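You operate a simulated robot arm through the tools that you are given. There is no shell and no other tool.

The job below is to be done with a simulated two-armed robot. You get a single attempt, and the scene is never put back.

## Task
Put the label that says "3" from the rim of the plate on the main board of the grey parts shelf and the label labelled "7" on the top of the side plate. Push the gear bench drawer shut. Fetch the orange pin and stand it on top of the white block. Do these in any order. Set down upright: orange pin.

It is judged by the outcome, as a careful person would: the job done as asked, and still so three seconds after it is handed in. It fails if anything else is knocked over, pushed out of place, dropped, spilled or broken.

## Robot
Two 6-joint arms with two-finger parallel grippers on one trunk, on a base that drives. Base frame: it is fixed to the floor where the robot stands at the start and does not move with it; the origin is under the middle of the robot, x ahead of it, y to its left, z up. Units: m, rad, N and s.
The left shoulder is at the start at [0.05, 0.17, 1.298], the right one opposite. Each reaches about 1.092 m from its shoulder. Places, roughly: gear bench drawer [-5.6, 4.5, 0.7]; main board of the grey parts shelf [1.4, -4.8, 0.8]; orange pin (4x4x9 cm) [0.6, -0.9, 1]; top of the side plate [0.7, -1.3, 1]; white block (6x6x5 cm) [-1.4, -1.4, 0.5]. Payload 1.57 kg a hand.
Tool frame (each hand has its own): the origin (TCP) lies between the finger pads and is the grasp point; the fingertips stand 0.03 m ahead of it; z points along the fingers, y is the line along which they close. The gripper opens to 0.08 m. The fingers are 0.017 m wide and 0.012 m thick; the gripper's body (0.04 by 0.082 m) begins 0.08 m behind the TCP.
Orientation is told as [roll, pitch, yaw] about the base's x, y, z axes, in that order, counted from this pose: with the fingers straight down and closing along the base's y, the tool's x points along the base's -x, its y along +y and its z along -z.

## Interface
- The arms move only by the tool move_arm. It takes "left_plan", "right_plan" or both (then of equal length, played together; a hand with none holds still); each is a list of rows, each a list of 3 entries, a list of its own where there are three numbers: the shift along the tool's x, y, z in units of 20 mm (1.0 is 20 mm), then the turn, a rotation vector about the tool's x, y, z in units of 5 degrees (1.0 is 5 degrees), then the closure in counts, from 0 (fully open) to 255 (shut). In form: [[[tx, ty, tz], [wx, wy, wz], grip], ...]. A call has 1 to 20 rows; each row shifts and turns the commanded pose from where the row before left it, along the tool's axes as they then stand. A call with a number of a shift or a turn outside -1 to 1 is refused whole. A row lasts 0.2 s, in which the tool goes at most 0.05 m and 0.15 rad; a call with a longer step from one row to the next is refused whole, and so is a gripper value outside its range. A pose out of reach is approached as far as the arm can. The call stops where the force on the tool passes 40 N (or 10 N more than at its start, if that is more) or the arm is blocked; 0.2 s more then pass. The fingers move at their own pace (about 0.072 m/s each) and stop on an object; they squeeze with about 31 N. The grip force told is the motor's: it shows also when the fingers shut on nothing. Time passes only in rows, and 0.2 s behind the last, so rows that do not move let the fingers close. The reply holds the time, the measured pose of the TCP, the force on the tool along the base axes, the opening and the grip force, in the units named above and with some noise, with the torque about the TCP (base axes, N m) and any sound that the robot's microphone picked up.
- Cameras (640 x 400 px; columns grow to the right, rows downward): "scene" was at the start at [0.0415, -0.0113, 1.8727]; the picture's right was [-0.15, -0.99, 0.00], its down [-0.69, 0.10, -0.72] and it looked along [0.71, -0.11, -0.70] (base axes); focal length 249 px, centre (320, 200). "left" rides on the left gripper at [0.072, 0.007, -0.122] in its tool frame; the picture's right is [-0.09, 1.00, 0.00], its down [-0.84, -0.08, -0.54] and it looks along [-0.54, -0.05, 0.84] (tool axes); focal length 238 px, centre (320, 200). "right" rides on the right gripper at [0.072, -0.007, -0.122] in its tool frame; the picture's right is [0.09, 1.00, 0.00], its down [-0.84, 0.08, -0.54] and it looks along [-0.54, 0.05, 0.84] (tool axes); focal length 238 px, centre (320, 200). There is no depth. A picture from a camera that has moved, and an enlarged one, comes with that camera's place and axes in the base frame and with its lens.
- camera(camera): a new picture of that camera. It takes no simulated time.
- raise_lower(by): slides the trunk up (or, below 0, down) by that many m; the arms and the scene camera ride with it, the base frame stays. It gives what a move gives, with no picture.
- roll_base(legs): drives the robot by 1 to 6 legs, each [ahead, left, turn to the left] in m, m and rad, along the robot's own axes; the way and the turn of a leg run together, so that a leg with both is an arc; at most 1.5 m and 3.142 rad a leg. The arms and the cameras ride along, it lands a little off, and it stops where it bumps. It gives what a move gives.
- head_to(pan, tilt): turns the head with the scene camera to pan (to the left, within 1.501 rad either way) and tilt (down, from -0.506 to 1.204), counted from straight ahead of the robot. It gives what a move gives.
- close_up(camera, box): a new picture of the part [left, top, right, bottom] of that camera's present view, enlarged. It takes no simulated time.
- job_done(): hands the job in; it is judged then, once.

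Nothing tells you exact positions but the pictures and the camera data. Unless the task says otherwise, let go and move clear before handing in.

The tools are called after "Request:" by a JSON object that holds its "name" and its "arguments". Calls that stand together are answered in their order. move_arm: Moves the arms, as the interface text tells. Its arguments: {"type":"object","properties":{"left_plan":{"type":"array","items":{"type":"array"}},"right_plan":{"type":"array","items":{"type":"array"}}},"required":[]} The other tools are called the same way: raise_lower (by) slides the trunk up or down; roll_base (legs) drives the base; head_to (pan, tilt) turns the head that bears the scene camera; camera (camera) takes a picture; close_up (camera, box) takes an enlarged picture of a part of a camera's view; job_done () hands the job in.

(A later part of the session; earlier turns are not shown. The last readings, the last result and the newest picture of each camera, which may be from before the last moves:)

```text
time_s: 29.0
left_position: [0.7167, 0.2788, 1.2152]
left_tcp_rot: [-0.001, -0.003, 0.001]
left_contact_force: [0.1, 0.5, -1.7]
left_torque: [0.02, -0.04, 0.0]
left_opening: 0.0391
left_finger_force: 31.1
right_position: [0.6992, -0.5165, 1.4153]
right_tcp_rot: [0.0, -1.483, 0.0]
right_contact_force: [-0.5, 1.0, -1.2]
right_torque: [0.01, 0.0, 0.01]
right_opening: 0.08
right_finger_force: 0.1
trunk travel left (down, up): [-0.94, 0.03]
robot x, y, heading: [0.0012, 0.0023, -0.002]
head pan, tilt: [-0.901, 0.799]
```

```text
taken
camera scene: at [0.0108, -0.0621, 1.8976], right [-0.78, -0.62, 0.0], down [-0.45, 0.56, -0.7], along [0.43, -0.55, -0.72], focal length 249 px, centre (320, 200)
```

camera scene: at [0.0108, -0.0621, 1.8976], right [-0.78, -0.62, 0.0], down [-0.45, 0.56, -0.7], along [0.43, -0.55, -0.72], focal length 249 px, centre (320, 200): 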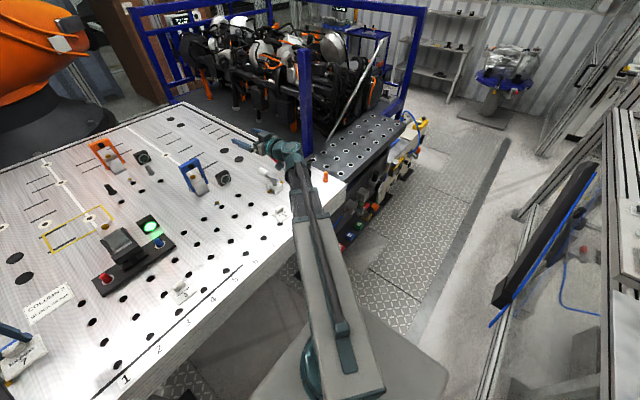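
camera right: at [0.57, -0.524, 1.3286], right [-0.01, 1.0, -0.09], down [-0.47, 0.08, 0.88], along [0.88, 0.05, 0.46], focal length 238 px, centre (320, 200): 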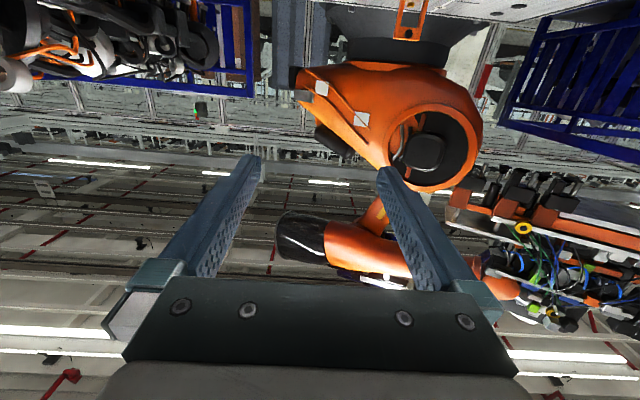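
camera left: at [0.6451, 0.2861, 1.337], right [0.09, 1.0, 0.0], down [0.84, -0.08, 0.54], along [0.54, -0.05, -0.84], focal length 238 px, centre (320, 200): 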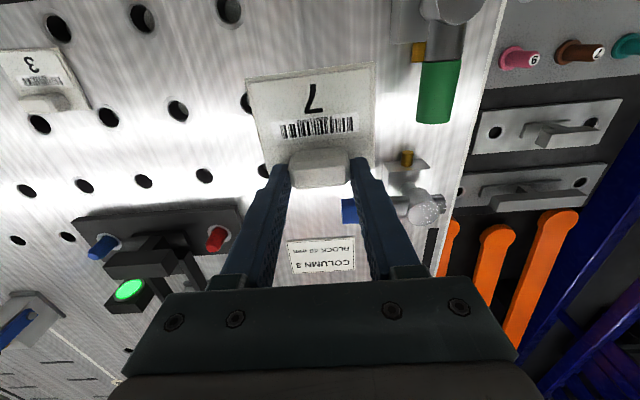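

Label "7" is firmly held. Before driving I'll look down at my base outline and the surroundings.

Request:
{"name": "head_to", "arguments": {"pan": -0.8, "tilt": 1.2}}

Request:
{"name": "camera", "arguments": {"camera": "scene"}}

Request:
{"name": "head_to", "arguments": {"pan": 0.0, "tilt": 1.2}}

Request:
{"name": "camera", "arguments": {"camera": "scene"}}

Request:
{"name": "head_to", "arguments": {"pan": -1.5, "tilt": 1.2}}

Request:
{"name": "camera", "arguments": {"camera": "scene"}}

```text
time_s: 29.8
left_position: [0.7172, 0.2796, 1.2152]
left_tcp_rot: [0.0, -0.002, 0.0]
left_contact_force: [-0.2, 0.5, -1.8]
left_torque: [0.0, 0.01, -0.02]
left_opening: 0.0391
left_finger_force: 31.0
right_position: [0.6985, -0.5171, 1.4156]
right_tcp_rot: [0.0, -1.482, 0.001]
right_contact_force: [-0.5, 0.8, 0.0]
right_torque: [-0.01, -0.01, -0.04]
right_opening: 0.08
right_finger_force: 0.0
trunk travel left (down, up): [-0.94, 0.03]
robot x, y, heading: [-0.0003, -0.0017, -0.001]
head pan, tilt: [-0.799, 1.201]
```

```text
taken
camera scene: at [-0.0003, -0.039, 1.8699], right [-0.72, -0.7, 0.0], down [-0.65, 0.67, -0.36], along [0.25, -0.26, -0.93], focal length 249 px, centre (320, 200)
```

scene: 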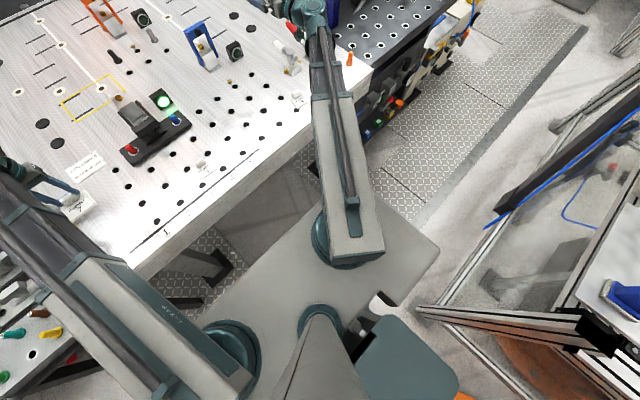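

```text
time_s: 31.0
left_position: [0.7162, 0.2791, 1.2141]
left_tcp_rot: [0.0, -0.001, 0.001]
left_contact_force: [0.5, -0.8, -0.8]
left_torque: [0.01, -0.02, -0.01]
left_opening: 0.039
left_finger_force: 31.1
right_position: [0.6997, -0.5159, 1.4154]
right_tcp_rot: [0.0, -1.482, -0.001]
right_contact_force: [-0.6, 0.1, 0.5]
right_torque: [-0.01, 0.02, 0.0]
right_opening: 0.0802
right_finger_force: 0.1
trunk travel left (down, up): [-0.94, 0.03]
robot x, y, heading: [0.0021, -0.0022, -0.005]
head pan, tilt: [0.0, 1.201]
```

```text
taken
camera scene: at [0.0166, 0.001, 1.8699], right [0.0, -1.0, 0.0], down [-0.93, 0.0, -0.36], along [0.36, 0.0, -0.93], focal length 249 px, centre (320, 200)
```

scene: 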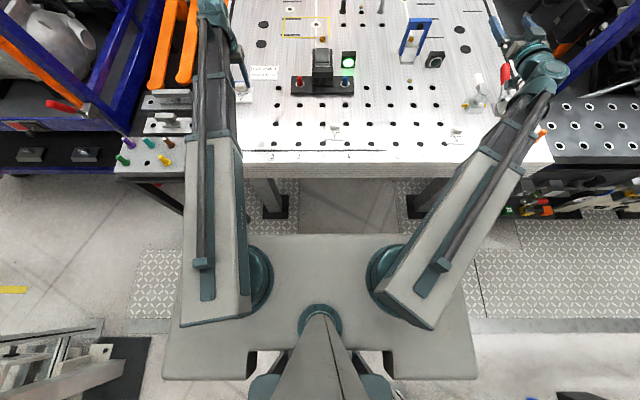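

```text
time_s: 32.6
left_position: [0.7163, 0.2796, 1.2138]
left_tcp_rot: [0.001, -0.002, 0.002]
left_contact_force: [-0.3, 0.2, -2.1]
left_torque: [0.01, 0.0, -0.05]
left_opening: 0.0394
left_finger_force: 30.8
right_position: [0.6972, -0.5169, 1.4154]
right_tcp_rot: [0.002, -1.482, 0.0]
right_contact_force: [0.1, 0.2, -0.9]
right_torque: [0.01, -0.03, -0.01]
right_opening: 0.0801
right_finger_force: 0.0
trunk travel left (down, up): [-0.94, 0.03]
robot x, y, heading: [-0.0011, 0.0021, 0.001]
head pan, tilt: [-1.499, 1.201]
```

```text
taken
camera scene: at [-0.0353, -0.0547, 1.8699], right [-1.0, -0.07, 0.0], down [-0.07, 0.93, -0.36], along [0.03, -0.36, -0.93], focal length 249 px, centre (320, 200)
```

scene: 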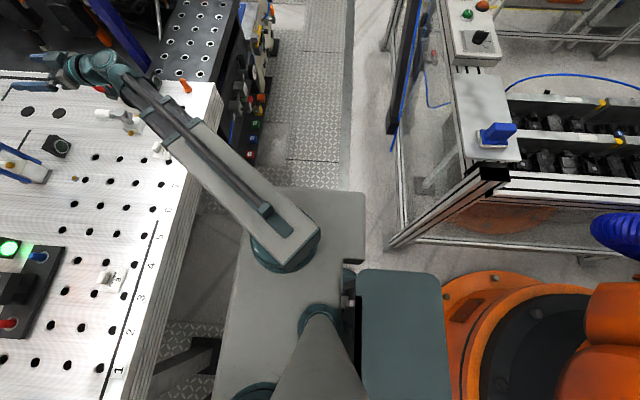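

I can now see that each arm is a straight telescoping arm from the shoulder at a fixed height. There's a blue cart post near [0.86, -1.03], so I'll retract the right hand before driving sideways.

Request:
{"name": "move_arm", "arguments": {"right_plan": [[[0.087, 0, -0.996], [0, 0, 0], 0], [[0.087, 0, -0.996], [0, 0, 0], 0], [[0.087, 0, -0.996], [0, 0, 0], 0], [[0.087, 0, -0.996], [0, 0, 0], 0], [[0.087, 0, -0.996], [0, 0, 0], 0], [[0.087, 0, -0.996], [0, 0, 0], 0], [[0.087, 0, -0.996], [0, 0, 0], 0], [[0.087, 0, -0.996], [0, 0, 0], 0]]}}

Request:
{"name": "head_to", "arguments": {"pan": -1.2, "tilt": 1.0}}

Request:
{"name": "camera", "arguments": {"camera": "scene"}}

```text
time_s: 34.4
left_position: [0.7156, 0.2807, 1.2144]
left_tcp_rot: [0.0, -0.002, 0.001]
left_contact_force: [-0.1, -0.1, -1.2]
left_torque: [0.0, -0.02, 0.01]
left_opening: 0.0394
left_finger_force: 31.4
right_position: [0.5375, -0.5168, 1.416]
right_tcp_rot: [0.004, -1.485, -0.003]
right_contact_force: [0.3, -0.1, -0.1]
right_torque: [0.01, 0.04, -0.06]
right_opening: 0.0798
right_finger_force: 0.0
trunk travel left (down, up): [-0.94, 0.03]
robot x, y, heading: [0.0014, -0.0021, 0.003]
head pan, tilt: [-1.499, 1.201]
```

```text
time_s: 35.2
left_position: [0.7159, 0.281, 1.2156]
left_tcp_rot: [-0.001, -0.002, 0.001]
left_contact_force: [0.0, -0.5, -0.7]
left_torque: [0.0, -0.04, -0.04]
left_opening: 0.0392
left_finger_force: 31.1
right_position: [0.5387, -0.5172, 1.416]
right_tcp_rot: [0.0, -1.484, -0.001]
right_contact_force: [0.0, -0.5, -0.7]
right_torque: [-0.01, 0.01, -0.01]
right_opening: 0.0804
right_finger_force: 0.0
trunk travel left (down, up): [-0.94, 0.03]
robot x, y, heading: [-0.0008, -0.0014, -0.001]
head pan, tilt: [-1.201, 1.0]
```

```text
taken
camera scene: at [-0.0144, -0.0638, 1.8824], right [-0.93, -0.36, 0.0], down [-0.3, 0.79, -0.54], along [0.19, -0.5, -0.84], focal length 249 px, centre (320, 200)
```

scene: 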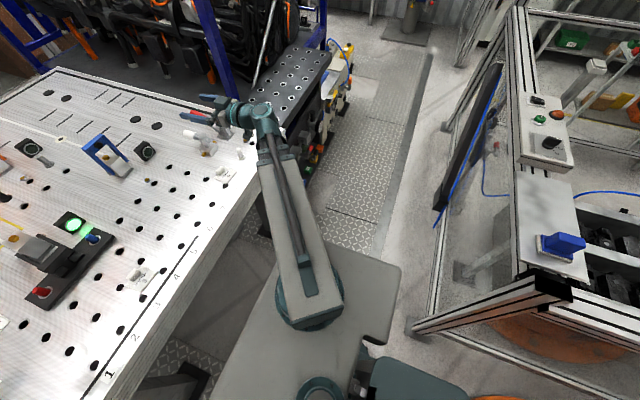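

The path sideways looks clear. I'll drive right in small steps and check after each.

Request:
{"name": "roll_base", "arguments": {"legs": [[0, -0.35, 0]]}}

Request:
{"name": "camera", "arguments": {"camera": "scene"}}

Request:
{"name": "camera", "arguments": {"camera": "left"}}

```text
time_s: 37.4
left_position: [0.7148, -0.0646, 1.2143]
left_tcp_rot: [0.001, -0.001, 0.007]
left_contact_force: [0.4, 0.0, -0.5]
left_torque: [0.02, -0.03, 0.01]
left_opening: 0.0392
left_finger_force: 30.9
right_position: [0.5427, -0.8645, 1.4148]
right_tcp_rot: [0.01, -1.484, -0.004]
right_contact_force: [0.3, -0.8, 0.7]
right_torque: [-0.04, -0.04, 0.0]
right_opening: 0.08
right_finger_force: 0.2
trunk travel left (down, up): [-0.94, 0.03]
robot x, y, heading: [0.0006, -0.3483, 0.005]
head pan, tilt: [-1.201, 1.0]
```

```text
taken
camera scene: at [-0.0129, -0.4132, 1.8824], right [-0.93, -0.37, 0.0], down [-0.31, 0.78, -0.54], along [0.2, -0.5, -0.84], focal length 249 px, centre (320, 200)
```

scene: 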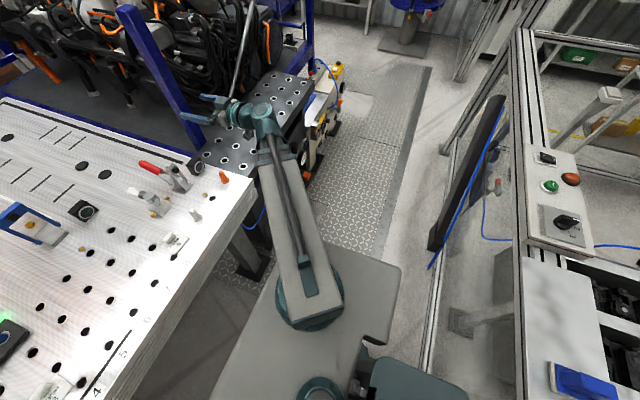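

```text
taken
camera left: at [0.6443, -0.0593, 1.3373], right [0.09, 1.0, 0.0], down [0.84, -0.07, 0.54], along [0.54, -0.05, -0.84], focal length 238 px, centre (320, 200)
```

left: 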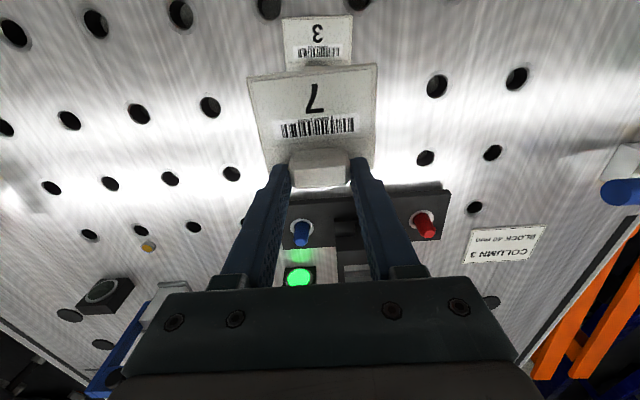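

Clear so far. Driving another 0.4 m to the right.

Request:
{"name": "roll_base", "arguments": {"legs": [[0, -0.4, 0]]}}

Request:
{"name": "head_to", "arguments": {"pan": -0.6, "tilt": 0.9}}

Request:
{"name": "camera", "arguments": {"camera": "scene"}}

Request:
{"name": "camera", "arguments": {"camera": "left"}}

```text
time_s: 40.0
left_position: [0.7178, -0.4769, 1.2158]
left_tcp_rot: [0.001, -0.003, -0.003]
left_contact_force: [0.0, -0.6, -0.6]
left_torque: [0.01, -0.02, -0.03]
left_opening: 0.0391
left_finger_force: 30.7
right_position: [0.54, -1.273, 1.4161]
right_tcp_rot: [0.008, -1.484, -0.01]
right_contact_force: [-0.5, 0.1, 0.3]
right_torque: [0.01, -0.01, 0.0]
right_opening: 0.08
right_finger_force: 0.0
trunk travel left (down, up): [-0.94, 0.03]
robot x, y, heading: [0.002, -0.7552, -0.007]
head pan, tilt: [-1.201, 1.0]
```

```text
time_s: 41.0
left_position: [0.7182, -0.4765, 1.213]
left_tcp_rot: [0.0, -0.003, -0.001]
left_contact_force: [-0.1, 0.1, -1.3]
left_torque: [0.04, -0.01, -0.02]
left_opening: 0.0393
left_finger_force: 31.0
right_position: [0.5389, -1.2726, 1.4153]
right_tcp_rot: [-0.002, -1.483, -0.004]
right_contact_force: [-0.2, -0.3, 0.5]
right_torque: [0.02, -0.02, -0.04]
right_opening: 0.08
right_finger_force: 0.1
trunk travel left (down, up): [-0.94, 0.03]
robot x, y, heading: [0.0001, -0.7499, -0.003]
head pan, tilt: [-0.6, 0.901]
```

```text
taken
camera scene: at [0.0242, -0.7952, 1.8897], right [-0.57, -0.82, 0.0], down [-0.65, 0.45, -0.62], along [0.51, -0.35, -0.78], focal length 249 px, centre (320, 200)
```

scene: 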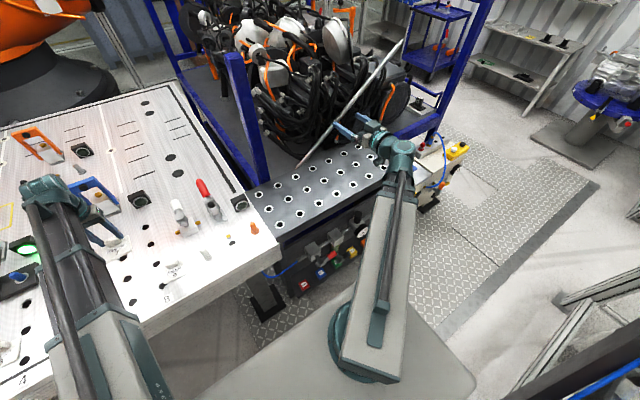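

```text
taken
camera left: at [0.6472, -0.4692, 1.3371], right [0.09, 1.0, 0.0], down [0.84, -0.08, 0.54], along [0.54, -0.05, -0.84], focal length 238 px, centre (320, 200)
```

left: 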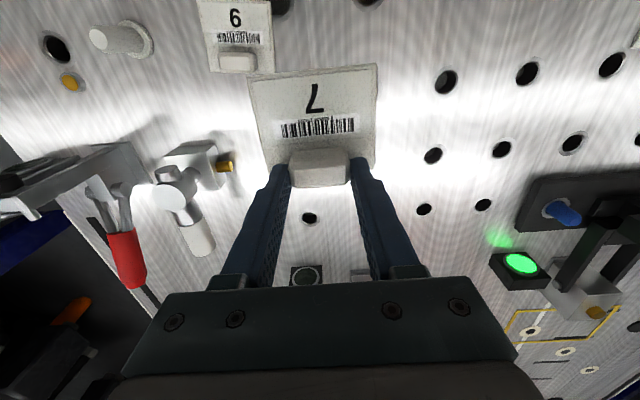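

Next I'll retract the left hand over the aisle edge so the label passes clear of the valve, clamp and pin, then drive further right.

Request:
{"name": "move_arm", "arguments": {"left_plan": [[[1, 0, 0], [0, 0, 0], 255], [[1, 0, 0], [0, 0, 0], 255], [[1, 0, 0], [0, 0, 0], 255], [[1, 0, 0], [0, 0, 0], 255], [[1, 0, 0], [0, 0, 0], 255], [[1, 0, 0], [0, 0, 0], 255], [[1, 0, 0], [0, 0, 0], 255], [[1, 0, 0], [0, 0, 0], 255]]}}

Request:
{"name": "roll_base", "arguments": {"legs": [[0, -0.3, 0]]}}

Request:
{"name": "camera", "arguments": {"camera": "scene"}}

Request:
{"name": "camera", "arguments": {"camera": "left"}}

```text
time_s: 42.8
left_position: [0.5574, -0.4749, 1.2161]
left_tcp_rot: [0.0, -0.001, -0.002]
left_contact_force: [0.4, 0.4, -0.5]
left_torque: [0.01, 0.0, -0.03]
left_opening: 0.0392
left_finger_force: 30.7
right_position: [0.5389, -1.2721, 1.4158]
right_tcp_rot: [0.001, -1.485, -0.004]
right_contact_force: [-1.1, 0.2, 0.4]
right_torque: [-0.02, -0.01, -0.01]
right_opening: 0.0799
right_finger_force: 0.0
trunk travel left (down, up): [-0.94, 0.03]
robot x, y, heading: [0.0006, -0.7543, -0.003]
head pan, tilt: [-0.6, 0.901]
```

```text
time_s: 44.8
left_position: [0.5563, -0.7759, 1.2144]
left_tcp_rot: [0.001, -0.003, -0.001]
left_contact_force: [0.7, 0.4, -0.4]
left_torque: [0.01, -0.03, 0.01]
left_opening: 0.0389
left_finger_force: 31.4
right_position: [0.5386, -1.574, 1.4154]
right_tcp_rot: [0.011, -1.484, -0.011]
right_contact_force: [0.8, -1.1, 0.0]
right_torque: [0.01, -0.01, 0.01]
right_opening: 0.08
right_finger_force: 0.0
trunk travel left (down, up): [-0.94, 0.03]
robot x, y, heading: [-0.0002, -1.0521, -0.005]
head pan, tilt: [-0.6, 0.901]
```

```text
taken
camera scene: at [0.0235, -1.0968, 1.8897], right [-0.57, -0.82, 0.0], down [-0.65, 0.44, -0.62], along [0.51, -0.35, -0.78], focal length 249 px, centre (320, 200)
```

scene: 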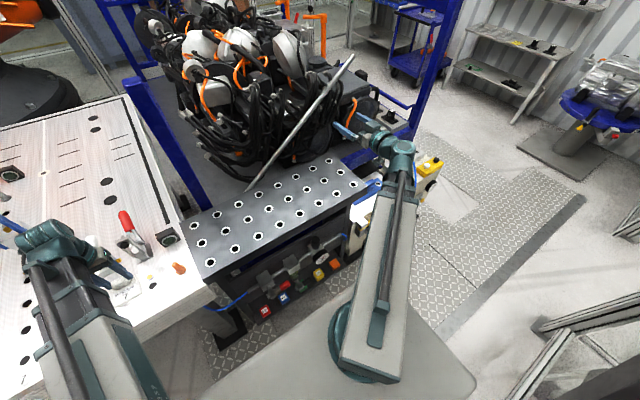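

```text
taken
camera left: at [0.4857, -0.7697, 1.3374], right [0.09, 1.0, 0.0], down [0.84, -0.08, 0.54], along [0.54, -0.05, -0.84], focal length 238 px, centre (320, 200)
```

left: 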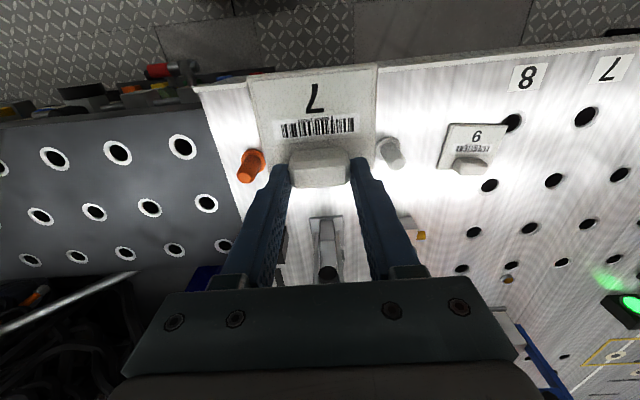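

The whole side plate is visible, spanning about x 0.53–0.83 and y -0.96 to -1.73. I'll carry label "7" over to about [0.69, -1.30].

Request:
{"name": "move_arm", "arguments": {"left_plan": [[[0, -1, 0], [0, 0, 0], 255], [[0, -1, 0], [0, 0, 0], 255], [[0, -1, 0], [0, 0, 0], 255], [[0, -1, 0], [0, 0, 0], 255], [[0, -1, 0], [0, 0, 0], 255], [[0, -1, 0], [0, 0, 0], 255], [[0, -1, 0], [0, 0, 0], 255], [[0, -1, 0], [0, 0, 0], 255], [[0, -1, 0], [0, 0, 0], 255], [[0, -1, 0], [0, 0, 0], 255], [[0, -1, 0], [0, 0, 0], 255], [[0, -1, 0], [0, 0, 0], 255], [[0, -1, 0], [0, 0, 0], 255], [[0, -1, 0], [0, 0, 0], 255], [[0, -1, 0], [0, 0, 0], 255], [[0, -1, 0], [0, 0, 0], 255], [[0, -1, 0], [0, 0, 0], 255], [[0, -1, 0], [0, 0, 0], 255], [[0, -1, 0], [0, 0, 0], 255], [[0, -1, 0], [0, 0, 0], 255]]}}

Request:
{"name": "move_arm", "arguments": {"left_plan": [[[-1, -1, 0], [0, 0, 0], 255], [[-1, -1, 0], [0, 0, 0], 255], [[-1, -1, 0], [0, 0, 0], 255], [[-1, -1, 0], [0, 0, 0], 255], [[-1, -1, 0], [0, 0, 0], 255], [[-1, -1, 0], [0, 0, 0], 255], [[-1, 0, 0], [0, 0, 0], 255]]}}

Request:
{"name": "camera", "arguments": {"camera": "left"}}

Request:
{"name": "camera", "arguments": {"camera": "scene"}}

```text
time_s: 49.0
left_position: [0.5585, -1.1762, 1.2146]
left_tcp_rot: [0.002, -0.001, 0.001]
left_contact_force: [-0.3, 0.7, 0.1]
left_torque: [0.0, -0.01, -0.01]
left_opening: 0.0393
left_finger_force: 31.1
right_position: [0.5392, -1.5724, 1.4162]
right_tcp_rot: [0.003, -1.484, -0.006]
right_contact_force: [-0.3, 0.3, 1.0]
right_torque: [0.04, -0.02, 0.01]
right_opening: 0.0803
right_finger_force: 0.1
trunk travel left (down, up): [-0.94, 0.03]
robot x, y, heading: [0.0011, -1.0538, -0.001]
head pan, tilt: [-0.6, 0.901]
```

```text
time_s: 50.6
left_position: [0.6956, -1.2968, 1.2141]
left_tcp_rot: [0.001, -0.001, -0.001]
left_contact_force: [0.1, 0.5, -0.6]
left_torque: [-0.03, 0.01, 0.03]
left_opening: 0.039
left_finger_force: 31.5
right_position: [0.5399, -1.5724, 1.4158]
right_tcp_rot: [0.001, -1.484, -0.002]
right_contact_force: [-0.7, 0.2, 0.2]
right_torque: [-0.01, 0.01, -0.04]
right_opening: 0.0799
right_finger_force: 0.0
trunk travel left (down, up): [-0.94, 0.03]
robot x, y, heading: [-0.0036, -1.0526, 0.002]
head pan, tilt: [-0.6, 0.901]
```

```text
taken
camera left: at [0.6246, -1.2903, 1.337], right [0.09, 1.0, 0.0], down [0.84, -0.08, 0.54], along [0.54, -0.05, -0.84], focal length 238 px, centre (320, 200)
```

left: 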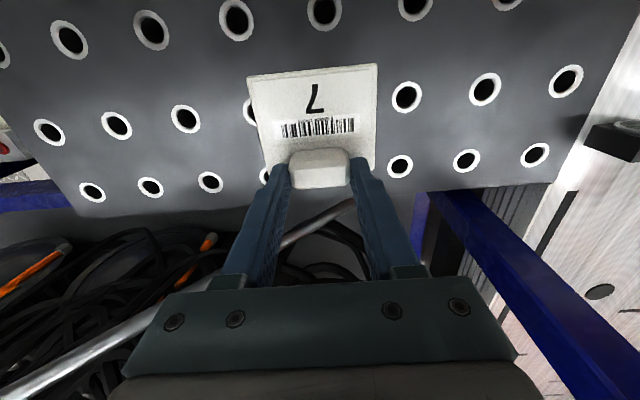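

```text
taken
camera scene: at [0.0241, -1.0951, 1.8897], right [-0.57, -0.82, 0.0], down [-0.65, 0.44, -0.62], along [0.51, -0.35, -0.78], focal length 249 px, centre (320, 200)
```

scene: 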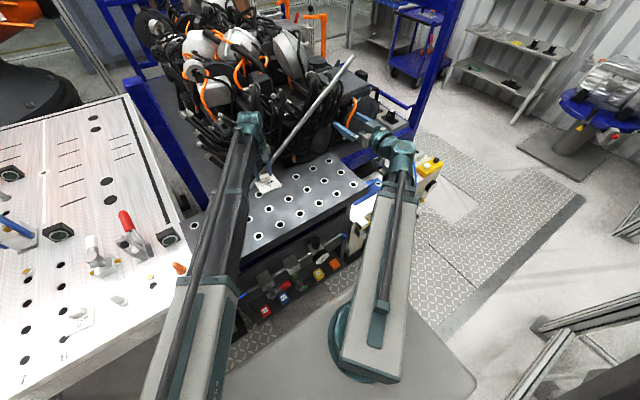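

The label is over the side plate; the rod behind it ends beyond the plate's back edge (around x 0.87). I'll pull back 2 cm and begin lowering.

Request:
{"name": "move_arm", "arguments": {"left_plan": [[[1, 0, 0], [0, 0, 0], 255]]}}

Request:
{"name": "raise_lower", "arguments": {"by": -0.13}}

Request:
{"name": "camera", "arguments": {"camera": "left"}}

Request:
{"name": "camera", "arguments": {"camera": "scene"}}

Request:
{"name": "close_up", "arguments": {"camera": "scene", "box": [180, 120, 340, 240]}}

```text
time_s: 51.0
left_position: [0.6756, -1.2957, 1.2161]
left_tcp_rot: [0.002, -0.002, 0.001]
left_contact_force: [0.7, 0.2, -0.8]
left_torque: [-0.01, -0.03, 0.03]
left_opening: 0.0391
left_finger_force: 31.1
right_position: [0.5384, -1.5717, 1.4156]
right_tcp_rot: [-0.001, -1.484, -0.001]
right_contact_force: [0.0, 0.4, 0.7]
right_torque: [-0.01, -0.04, 0.01]
right_opening: 0.08
right_finger_force: 0.1
trunk travel left (down, up): [-0.94, 0.03]
robot x, y, heading: [0.0014, -1.0526, -0.004]
head pan, tilt: [-0.6, 0.901]
```

```text
time_s: 52.6
left_position: [0.6767, -1.2968, 1.0847]
left_tcp_rot: [0.001, -0.001, 0.001]
left_contact_force: [-0.3, 0.5, -0.3]
left_torque: [0.02, -0.06, 0.03]
left_opening: 0.039
left_finger_force: 31.5
right_position: [0.5393, -1.5721, 1.286]
right_tcp_rot: [0.001, -1.485, -0.005]
right_contact_force: [-0.1, -0.4, -1.0]
right_torque: [-0.01, -0.01, 0.04]
right_opening: 0.08
right_finger_force: 0.0
trunk travel left (down, up): [-0.81, 0.16]
robot x, y, heading: [0.0041, -1.0572, -0.003]
head pan, tilt: [-0.6, 0.901]
```

```text
taken
camera left: at [0.6047, -1.2897, 1.2072], right [0.09, 1.0, 0.0], down [0.84, -0.08, 0.54], along [0.54, -0.05, -0.84], focal length 238 px, centre (320, 200)
```

left: 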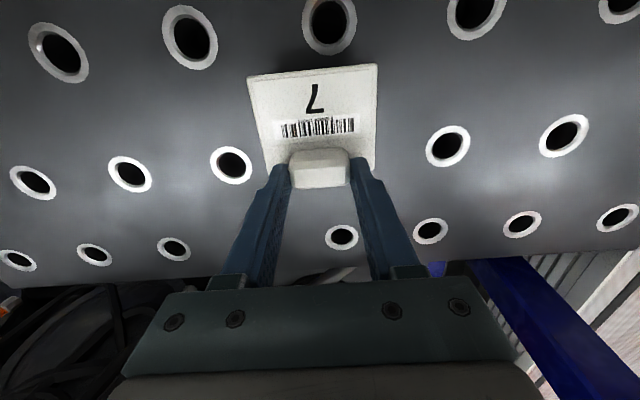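

```text
taken
camera scene: at [0.0234, -1.0954, 1.7597], right [-0.57, -0.82, 0.0], down [-0.65, 0.44, -0.62], along [0.51, -0.35, -0.78], focal length 249 px, centre (320, 200)
```

scene: 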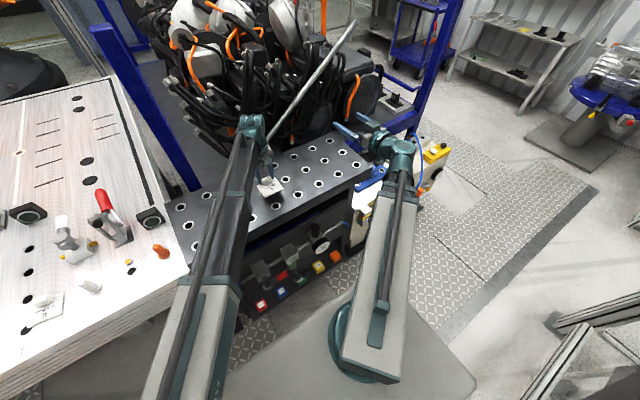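

```text
3.33 times, centred on (260, 180) of scene
camera zoom: at [0.0234, -1.0954, 1.7597], right [-0.57, -0.82, 0.0], down [-0.65, 0.44, -0.62], along [0.51, -0.35, -0.78], focal length 831 px, centre (520, 267)
```

zoom: 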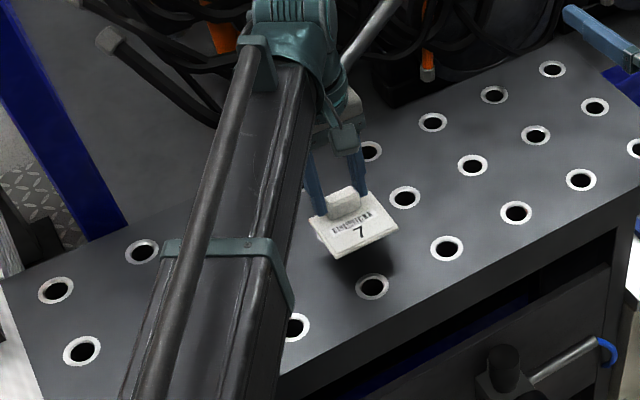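

The plate's top computes to z ≈ 0.995, so contact should come near TCP z ≈ 1.04. I'll lower in small steps and watch the force.

Request:
{"name": "raise_lower", "arguments": {"by": -0.03}}

Request:
{"name": "close_up", "arguments": {"camera": "scene", "box": [220, 150, 320, 230]}}

Request:
{"name": "raise_lower", "arguments": {"by": -0.006}}

Request:
{"name": "close_up", "arguments": {"camera": "scene", "box": [220, 150, 320, 230]}}

```text
time_s: 53.3
left_position: [0.6766, -1.2968, 1.0544]
left_tcp_rot: [-0.001, 0.001, 0.0]
left_contact_force: [-0.1, -0.1, -0.6]
left_torque: [-0.02, -0.04, 0.0]
left_opening: 0.0392
left_finger_force: 31.3
right_position: [0.5368, -1.5713, 1.2548]
right_tcp_rot: [0.003, -1.484, -0.003]
right_contact_force: [0.0, 0.7, 0.8]
right_torque: [0.01, -0.01, -0.01]
right_opening: 0.08
right_finger_force: 0.0
trunk travel left (down, up): [-0.78, 0.19]
robot x, y, heading: [0.0014, -1.0527, 0.0]
head pan, tilt: [-0.6, 0.901]
```

```text
5.00 times, centred on (270, 190) of scene
camera zoom: at [0.0233, -1.0953, 1.7297], right [-0.57, -0.82, 0.0], down [-0.65, 0.44, -0.62], along [0.51, -0.35, -0.78], focal length 1246 px, centre (570, 250)
```

zoom: 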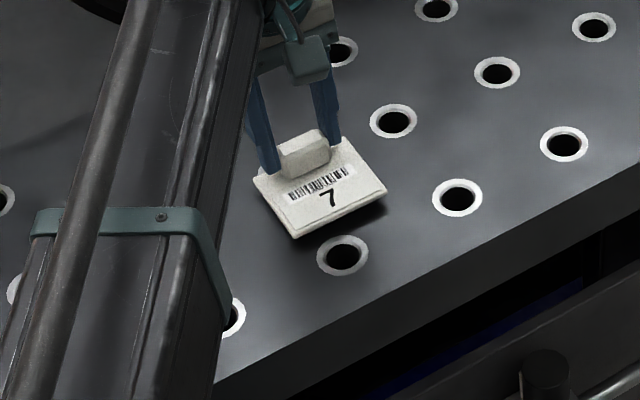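

```text
time_s: 53.9
left_position: [0.6758, -1.2971, 1.0505]
left_tcp_rot: [0.0, -0.002, -0.001]
left_contact_force: [0.1, 0.2, -1.3]
left_torque: [-0.01, -0.01, 0.0]
left_opening: 0.0393
left_finger_force: 31.1
right_position: [0.5386, -1.5718, 1.2494]
right_tcp_rot: [0.002, -1.486, -0.002]
right_contact_force: [-0.4, -0.5, -0.1]
right_torque: [-0.02, 0.0, 0.01]
right_opening: 0.08
right_finger_force: 0.1
trunk travel left (down, up): [-0.774, 0.196]
robot x, y, heading: [0.0006, -1.0559, -0.004]
head pan, tilt: [-0.6, 0.901]
```

```text
5.00 times, centred on (270, 190) of scene
camera zoom: at [0.0234, -1.0954, 1.7237], right [-0.57, -0.82, 0.0], down [-0.65, 0.44, -0.62], along [0.51, -0.35, -0.78], focal length 1246 px, centre (570, 250)
```

zoom: 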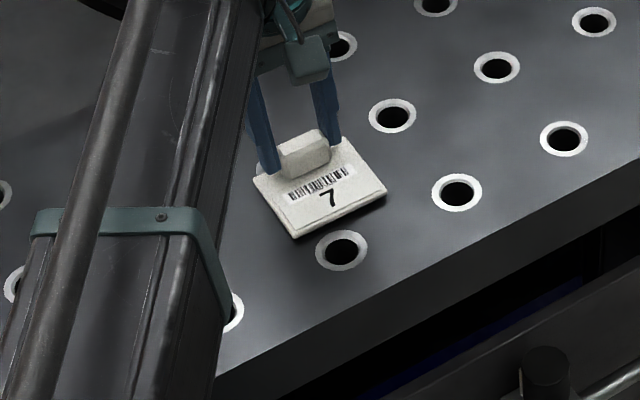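

Still hovering a few millimetres above. Continuing in 4 mm steps.

Request:
{"name": "raise_lower", "arguments": {"by": -0.004}}

Request:
{"name": "raise_lower", "arguments": {"by": -0.003}}

Request:
{"name": "close_up", "arguments": {"camera": "scene", "box": [220, 150, 320, 230]}}

```text
time_s: 54.4
left_position: [0.6758, -1.2956, 1.0456]
left_tcp_rot: [0.002, -0.001, 0.001]
left_contact_force: [-0.6, 0.0, 1.3]
left_torque: [-0.05, 0.0, -0.03]
left_opening: 0.0393
left_finger_force: 31.1
right_position: [0.5394, -1.5723, 1.2449]
right_tcp_rot: [0.003, -1.485, -0.004]
right_contact_force: [-0.3, -0.4, 0.1]
right_torque: [0.0, -0.02, -0.02]
right_opening: 0.08
right_finger_force: 0.2
trunk travel left (down, up): [-0.77, 0.2]
robot x, y, heading: [0.0049, -1.052, -0.001]
head pan, tilt: [-0.6, 0.901]
```

```text
time_s: 54.9
left_position: [0.6758, -1.2969, 1.0432]
left_tcp_rot: [0.0, -0.003, 0.001]
left_contact_force: [4.8, -1.3, 26.1]
left_torque: [-0.04, -0.17, 0.01]
left_opening: 0.0393
left_finger_force: 31.0
right_position: [0.5385, -1.5721, 1.2436]
right_tcp_rot: [-0.003, -1.486, 0.003]
right_contact_force: [-0.1, 0.4, -0.9]
right_torque: [0.0, 0.0, 0.0]
right_opening: 0.0799
right_finger_force: 0.1
trunk travel left (down, up): [-0.767, 0.203]
robot x, y, heading: [0.0033, -1.0564, 0.005]
head pan, tilt: [-0.6, 0.901]
```

```text
5.00 times, centred on (270, 190) of scene
camera zoom: at [0.0215, -1.0948, 1.717], right [-0.57, -0.82, 0.0], down [-0.65, 0.44, -0.62], along [0.51, -0.35, -0.78], focal length 1246 px, centre (570, 250)
```

zoom: 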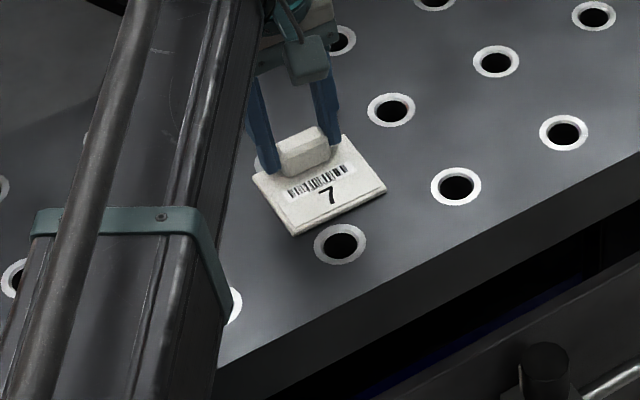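

Contact: 26 N at TCP z 1.043. I'll ease up 1 mm and open the fingers.

Request:
{"name": "raise_lower", "arguments": {"by": 0.0015}}

Request:
{"name": "move_arm", "arguments": {"left_plan": [[[0, 0, 0], [0, 0, 0], 120], [[0, 0, 0], [0, 0, 0], 0], [[0, 0, 0], [0, 0, 0], 0], [[0, 0, 0], [0, 0, 0], 0]]}}

Request:
{"name": "raise_lower", "arguments": {"by": 0.17}}

Request:
{"name": "camera", "arguments": {"camera": "left"}}

Request:
{"name": "camera", "arguments": {"camera": "scene"}}

```text
time_s: 55.4
left_position: [0.676, -1.2956, 1.042]
left_tcp_rot: [0.001, -0.001, 0.001]
left_contact_force: [-1.2, -0.1, 2.0]
left_torque: [-0.1, -0.03, 0.0]
left_opening: 0.0393
left_finger_force: 30.9
right_position: [0.5387, -1.5721, 1.2434]
right_tcp_rot: [0.001, -1.484, -0.004]
right_contact_force: [-0.1, 0.4, -0.6]
right_torque: [-0.01, 0.02, -0.01]
right_opening: 0.0802
right_finger_force: 0.0
trunk travel left (down, up): [-0.768, 0.202]
robot x, y, heading: [0.0021, -1.0502, -0.005]
head pan, tilt: [-0.6, 0.901]
```

```text
time_s: 56.4
left_position: [0.6762, -1.2965, 1.0432]
left_tcp_rot: [0.002, -0.003, 0.0]
left_contact_force: [0.7, -0.3, 0.1]
left_torque: [0.02, 0.03, 0.01]
left_opening: 0.0801
left_finger_force: 0.1
right_position: [0.5388, -1.5726, 1.2454]
right_tcp_rot: [0.003, -1.483, -0.003]
right_contact_force: [-0.4, 0.1, -0.7]
right_torque: [0.01, -0.01, 0.02]
right_opening: 0.0801
right_finger_force: 0.0
trunk travel left (down, up): [-0.768, 0.202]
robot x, y, heading: [-0.0014, -1.0529, 0.001]
head pan, tilt: [-0.6, 0.901]
```

```text
time_s: 58.4
left_position: [0.6766, -1.2971, 1.2135]
left_tcp_rot: [0.002, -0.002, 0.001]
left_contact_force: [-0.6, 0.1, 0.7]
left_torque: [0.01, 0.01, -0.01]
left_opening: 0.0798
left_finger_force: 0.1
right_position: [0.5386, -1.5711, 1.4145]
right_tcp_rot: [0.001, -1.482, -0.006]
right_contact_force: [-0.5, 0.9, 0.2]
right_torque: [0.0, -0.02, -0.03]
right_opening: 0.0801
right_finger_force: 0.0
trunk travel left (down, up): [-0.938, 0.032]
robot x, y, heading: [-0.0007, -1.0514, 0.0]
head pan, tilt: [-0.6, 0.901]
```

```text
taken
camera left: at [0.6049, -1.2898, 1.3356], right [0.09, 1.0, 0.0], down [0.84, -0.08, 0.54], along [0.54, -0.05, -0.84], focal length 238 px, centre (320, 200)
```

left: 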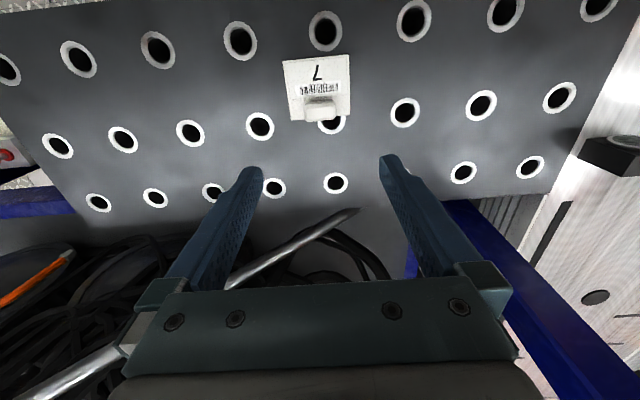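

```text
taken
camera scene: at [0.0236, -1.0955, 1.8881], right [-0.57, -0.82, 0.0], down [-0.65, 0.44, -0.62], along [0.51, -0.35, -0.78], focal length 249 px, centre (320, 200)
```

scene: 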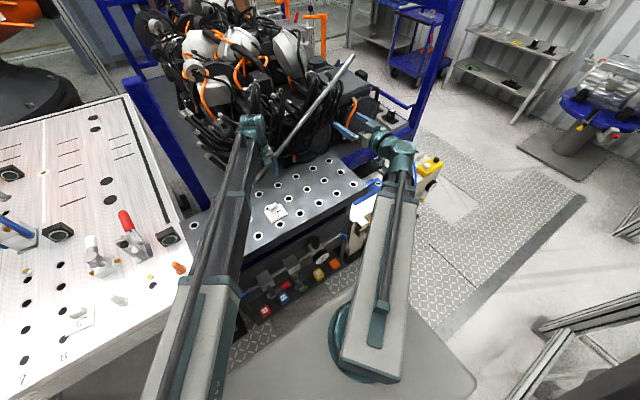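

Label "7" now rests on the side plate. Next I'll look from here toward where the white block should be.

Request:
{"name": "head_to", "arguments": {"pan": -1.5, "tilt": 0.8}}

Request:
{"name": "camera", "arguments": {"camera": "scene"}}

Request:
{"name": "close_up", "arguments": {"camera": "scene", "box": [400, 100, 640, 300]}}

Request:
{"name": "head_to", "arguments": {"pan": -1.5, "tilt": 0.3}}

Request:
{"name": "camera", "arguments": {"camera": "scene"}}

```text
time_s: 59.6
left_position: [0.6764, -1.296, 1.2134]
left_tcp_rot: [0.001, -0.001, 0.001]
left_contact_force: [-0.7, 0.8, 0.1]
left_torque: [-0.01, 0.02, -0.02]
left_opening: 0.0799
left_finger_force: 0.1
right_position: [0.5387, -1.5715, 1.4144]
right_tcp_rot: [0.004, -1.483, -0.005]
right_contact_force: [-0.7, 0.2, -0.3]
right_torque: [-0.03, 0.01, 0.03]
right_opening: 0.0799
right_finger_force: 0.1
trunk travel left (down, up): [-0.938, 0.032]
robot x, y, heading: [0.0015, -1.056, -0.006]
head pan, tilt: [-1.499, 0.799]
```

```text
taken
camera scene: at [-0.0331, -1.1331, 1.8961], right [-1.0, -0.07, 0.0], down [-0.05, 0.72, -0.7], along [0.05, -0.7, -0.72], focal length 249 px, centre (320, 200)
```

scene: 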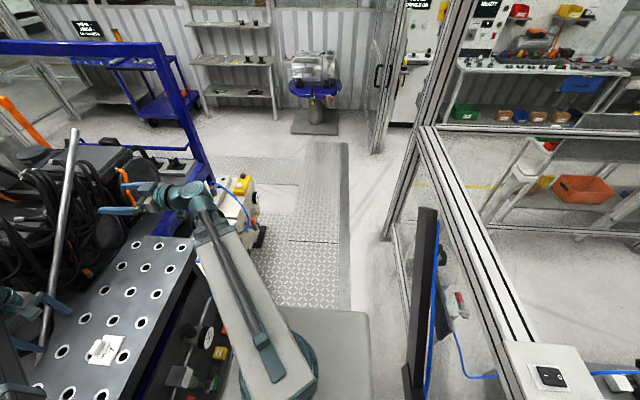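

```text
2.00 times, centred on (520, 200) of scene
camera zoom: at [-0.0331, -1.1331, 1.8961], right [-1.0, -0.07, 0.0], down [-0.05, 0.72, -0.7], along [0.05, -0.7, -0.72], focal length 498 px, centre (-80, 200)
```

zoom: 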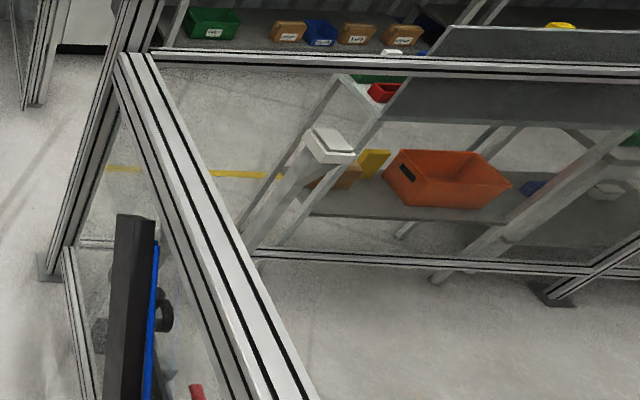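

```text
time_s: 60.5
left_position: [0.6771, -1.296, 1.2128]
left_tcp_rot: [0.002, -0.002, -0.001]
left_contact_force: [-0.1, 0.3, 0.1]
left_torque: [-0.04, -0.02, 0.02]
left_opening: 0.08
left_finger_force: 0.0
right_position: [0.5395, -1.5715, 1.4152]
right_tcp_rot: [0.001, -1.485, -0.005]
right_contact_force: [-0.5, -0.4, -0.6]
right_torque: [0.0, 0.03, 0.01]
right_opening: 0.0802
right_finger_force: 0.0
trunk travel left (down, up): [-0.938, 0.032]
robot x, y, heading: [0.001, -1.0534, -0.005]
head pan, tilt: [-1.499, 0.3]
```

```text
taken
camera scene: at [-0.0323, -1.1458, 1.9404], right [-1.0, -0.07, 0.0], down [-0.02, 0.3, -0.95], along [0.07, -0.95, -0.3], focal length 249 px, centre (320, 200)
```

scene: 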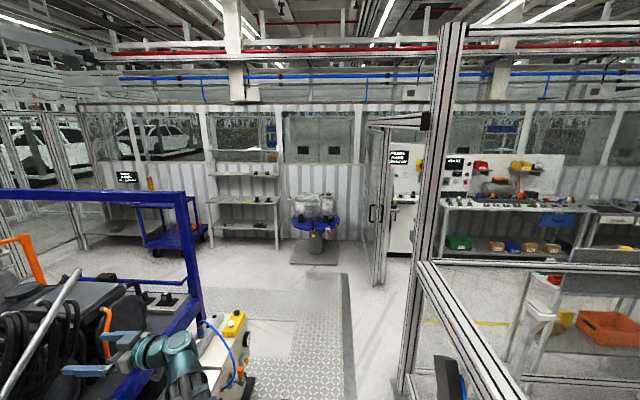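

The block isn't visible from here; the area behind the fence will need a look from elsewhere. First I'll bring the left arm back and return to pick up label "3".

Request:
{"name": "move_arm", "arguments": {"left_plan": [[[1, 0, 0], [0, 0, 0], 0], [[1, 1, 0], [0, 0, 0], 0], [[1, 1, 0], [0, 0, 0], 0], [[1, 1, 0], [0, 0, 0], 0], [[1, 1, 0], [0, 0, 0], 0], [[1, 1, 0], [0, 0, 0], 0], [[0, 1, 0], [0, 0, 0], 0], [[0, 1, 0], [0, 0, 0], 0], [[0, 1, 0], [0, 0, 0], 0], [[0, 1, 0], [0, 0, 0], 0], [[0, 1, 0], [0, 0, 0], 0], [[0, 1, 0], [0, 0, 0], 0], [[0, 1, 0], [0, 0, 0], 0], [[0, 1, 0], [0, 0, 0], 0], [[0, 1, 0], [0, 0, 0], 0], [[0, 1, 0], [0, 0, 0], 0], [[0, 1, 0], [0, 0, 0], 0], [[0, 1, 0], [0, 0, 0], 0], [[0, 1, 0], [0, 0, 0], 0], [[0, 1, 0], [0, 0, 0], 0]]}}

Request:
{"name": "move_arm", "arguments": {"left_plan": [[[0, 1, 0], [0, 0, 0], 0], [[0, 1, 0], [0, 0, 0], 0], [[0, 1, 0], [0, 0, 0], 0], [[0, 1, 0], [0, 0, 0], 0], [[0, 1, 0], [0, 0, 0], 0], [[0, 1, 0], [0, 0, 0], 0]]}}

Request:
{"name": "roll_base", "arguments": {"legs": [[0, 0.4, 0], [0, 0.4, 0]]}}

Request:
{"name": "camera", "arguments": {"camera": "left"}}

```text
time_s: 64.7
left_position: [0.5558, -0.9155, 1.2139]
left_tcp_rot: [0.001, -0.003, -0.004]
left_contact_force: [-0.1, 0.6, -0.2]
left_torque: [-0.02, 0.01, 0.0]
left_opening: 0.0798
left_finger_force: 0.0
right_position: [0.5388, -1.5716, 1.4134]
right_tcp_rot: [-0.002, -1.484, 0.0]
right_contact_force: [-0.2, 0.2, 0.5]
right_torque: [0.01, -0.01, 0.01]
right_opening: 0.0802
right_finger_force: 0.0
trunk travel left (down, up): [-0.938, 0.032]
robot x, y, heading: [-0.0017, -1.0549, 0.004]
head pan, tilt: [-1.499, 0.3]
```

```text
time_s: 66.1
left_position: [0.5568, -0.7947, 1.2131]
left_tcp_rot: [0.002, -0.002, -0.003]
left_contact_force: [-0.5, 0.3, 0.0]
left_torque: [0.0, 0.0, 0.0]
left_opening: 0.0801
left_finger_force: 0.1
right_position: [0.5386, -1.571, 1.414]
right_tcp_rot: [-0.002, -1.486, 0.0]
right_contact_force: [0.4, -0.6, 0.1]
right_torque: [-0.02, 0.02, 0.02]
right_opening: 0.08
right_finger_force: 0.0
trunk travel left (down, up): [-0.938, 0.032]
robot x, y, heading: [-0.0018, -1.0507, -0.001]
head pan, tilt: [-1.499, 0.3]
```

```text
time_s: 70.7
left_position: [0.559, 0.015, 1.2126]
left_tcp_rot: [0.0, -0.001, 0.001]
left_contact_force: [-0.5, -0.1, 0.0]
left_torque: [-0.02, 0.01, -0.01]
left_opening: 0.0798
left_finger_force: 0.0
right_position: [0.5412, -0.7617, 1.4151]
right_tcp_rot: [-0.007, -1.486, 0.007]
right_contact_force: [-0.6, 1.3, 0.4]
right_torque: [-0.01, 0.0, -0.01]
right_opening: 0.0802
right_finger_force: 0.1
trunk travel left (down, up): [-0.938, 0.032]
robot x, y, heading: [0.0033, -0.2443, -0.005]
head pan, tilt: [-1.499, 0.3]
```

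```text
taken
camera left: at [0.4874, 0.0209, 1.3355], right [0.09, 1.0, 0.0], down [0.84, -0.08, 0.54], along [0.54, -0.05, -0.84], focal length 238 px, centre (320, 200)
```

left: 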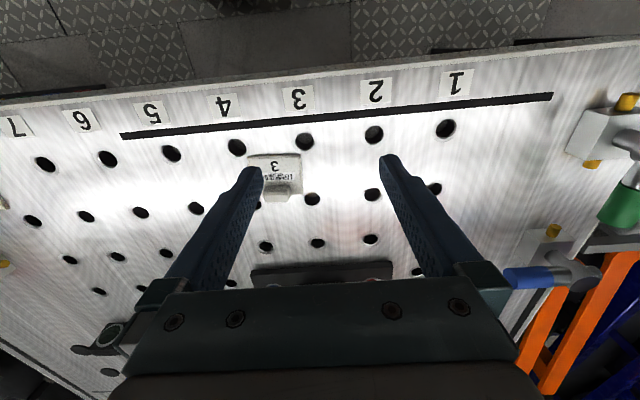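

Label "3" is ahead-right of the left hand. I'll move above it and lower part-way.

Request:
{"name": "move_arm", "arguments": {"left_plan": [[[-1, -0.65, 0], [0, 0, 0], 0], [[-1, -0.65, 0], [0, 0, 0], 0], [[-1, -0.65, 0], [0, 0, 0], 0], [[-1, -0.65, 0], [0, 0, 0], 0], [[-1, -0.65, 0], [0, 0, 0], 0]]}}

Request:
{"name": "raise_lower", "arguments": {"by": -0.12}}

Request:
{"name": "camera", "arguments": {"camera": "left"}}

Request:
{"name": "close_up", "arguments": {"camera": "left", "box": [180, 60, 460, 260]}}

```text
time_s: 71.9
left_position: [0.6611, -0.0535, 1.2141]
left_tcp_rot: [0.002, -0.002, 0.002]
left_contact_force: [-0.3, -0.2, -0.3]
left_torque: [0.02, 0.01, -0.01]
left_opening: 0.0799
left_finger_force: 0.1
right_position: [0.5423, -0.762, 1.4144]
right_tcp_rot: [0.003, -1.482, -0.003]
right_contact_force: [0.4, -0.3, 0.1]
right_torque: [0.01, 0.02, 0.02]
right_opening: 0.08
right_finger_force: 0.0
trunk travel left (down, up): [-0.938, 0.032]
robot x, y, heading: [0.0032, -0.2464, 0.0]
head pan, tilt: [-1.499, 0.3]
```

```text
time_s: 73.4
left_position: [0.6589, -0.0527, 1.0926]
left_tcp_rot: [-0.001, 0.0, 0.001]
left_contact_force: [0.6, 0.9, -0.3]
left_torque: [-0.03, -0.01, -0.01]
left_opening: 0.0801
left_finger_force: 0.0
right_position: [0.5422, -0.7624, 1.2942]
right_tcp_rot: [0.0, -1.486, -0.001]
right_contact_force: [-0.4, -0.3, -0.5]
right_torque: [-0.03, 0.02, 0.0]
right_opening: 0.0799
right_finger_force: 0.1
trunk travel left (down, up): [-0.818, 0.152]
robot x, y, heading: [0.004, -0.2491, 0.002]
head pan, tilt: [-1.499, 0.3]
```

```text
taken
camera left: at [0.5881, -0.0462, 1.2158], right [0.09, 1.0, 0.0], down [0.84, -0.08, 0.54], along [0.54, -0.05, -0.84], focal length 238 px, centre (320, 200)
```

left: 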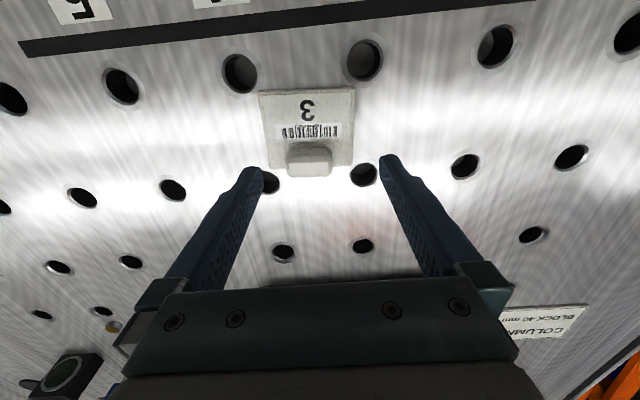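

```text
2.00 times, centred on (320, 160) of left
camera zoom: at [0.5881, -0.0462, 1.2158], right [0.09, 1.0, 0.0], down [0.84, -0.08, 0.54], along [0.54, -0.05, -0.84], focal length 477 px, centre (320, 280)
```

zoom: 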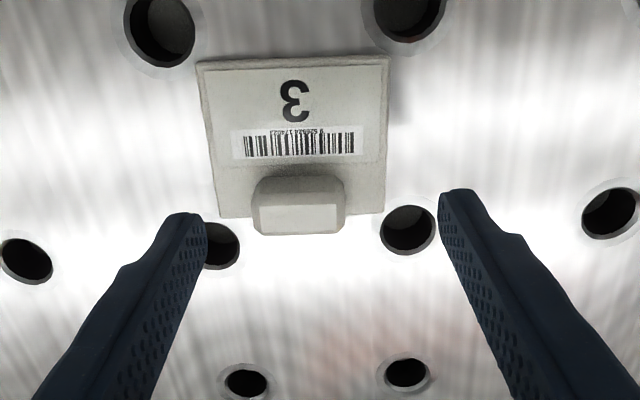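

Label "3" is turned about 4° and its knob is near [0.677, -0.064]. I'll align to it and lower further.

Request:
{"name": "move_arm", "arguments": {"left_plan": [[[-0.87, -0.57, 0], [0, 0, 0.7], 0], [[0, 0, 0], [0, 0, 0], 0]]}}

Request:
{"name": "raise_lower", "arguments": {"by": -0.035}}

Request:
{"name": "close_up", "arguments": {"camera": "left", "box": [180, 60, 460, 260]}}

```text
time_s: 74.0
left_position: [0.6756, -0.0639, 1.0929]
left_tcp_rot: [0.002, -0.003, -0.062]
left_contact_force: [-0.3, -0.1, 0.3]
left_torque: [-0.01, -0.01, -0.03]
left_opening: 0.0798
left_finger_force: 0.0
right_position: [0.5413, -0.7626, 1.2948]
right_tcp_rot: [0.0, -1.486, 0.0]
right_contact_force: [-0.9, -0.2, -0.4]
right_torque: [-0.03, 0.0, 0.02]
right_opening: 0.08
right_finger_force: 0.1
trunk travel left (down, up): [-0.818, 0.152]
robot x, y, heading: [-0.0007, -0.2461, -0.004]
head pan, tilt: [-1.499, 0.3]
```

```text
time_s: 74.8
left_position: [0.676, -0.0646, 1.0576]
left_tcp_rot: [0.001, -0.003, -0.06]
left_contact_force: [0.4, 0.2, 0.2]
left_torque: [0.04, -0.02, 0.02]
left_opening: 0.0797
left_finger_force: 0.0
right_position: [0.5406, -0.7612, 1.2601]
right_tcp_rot: [0.001, -1.485, -0.003]
right_contact_force: [-0.6, -0.2, 0.2]
right_torque: [0.02, -0.02, 0.03]
right_opening: 0.08
right_finger_force: 0.0
trunk travel left (down, up): [-0.783, 0.187]
robot x, y, heading: [-0.0003, -0.2423, -0.005]
head pan, tilt: [-1.499, 0.3]
```

```text
2.00 times, centred on (320, 160) of left
camera zoom: at [0.6048, -0.0535, 1.1807], right [0.15, 0.99, 0.0], down [0.83, -0.13, 0.54], along [0.54, -0.08, -0.84], focal length 477 px, centre (320, 280)
```

zoom: 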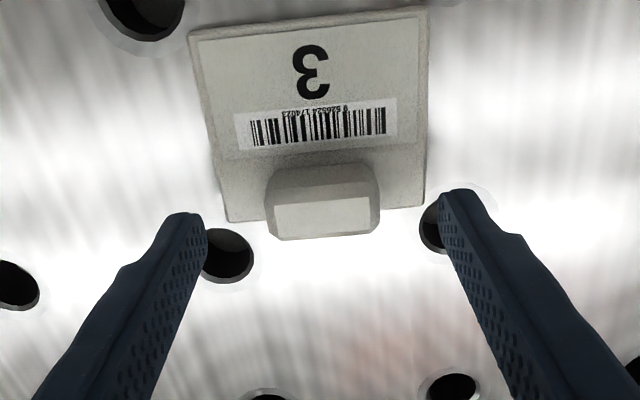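

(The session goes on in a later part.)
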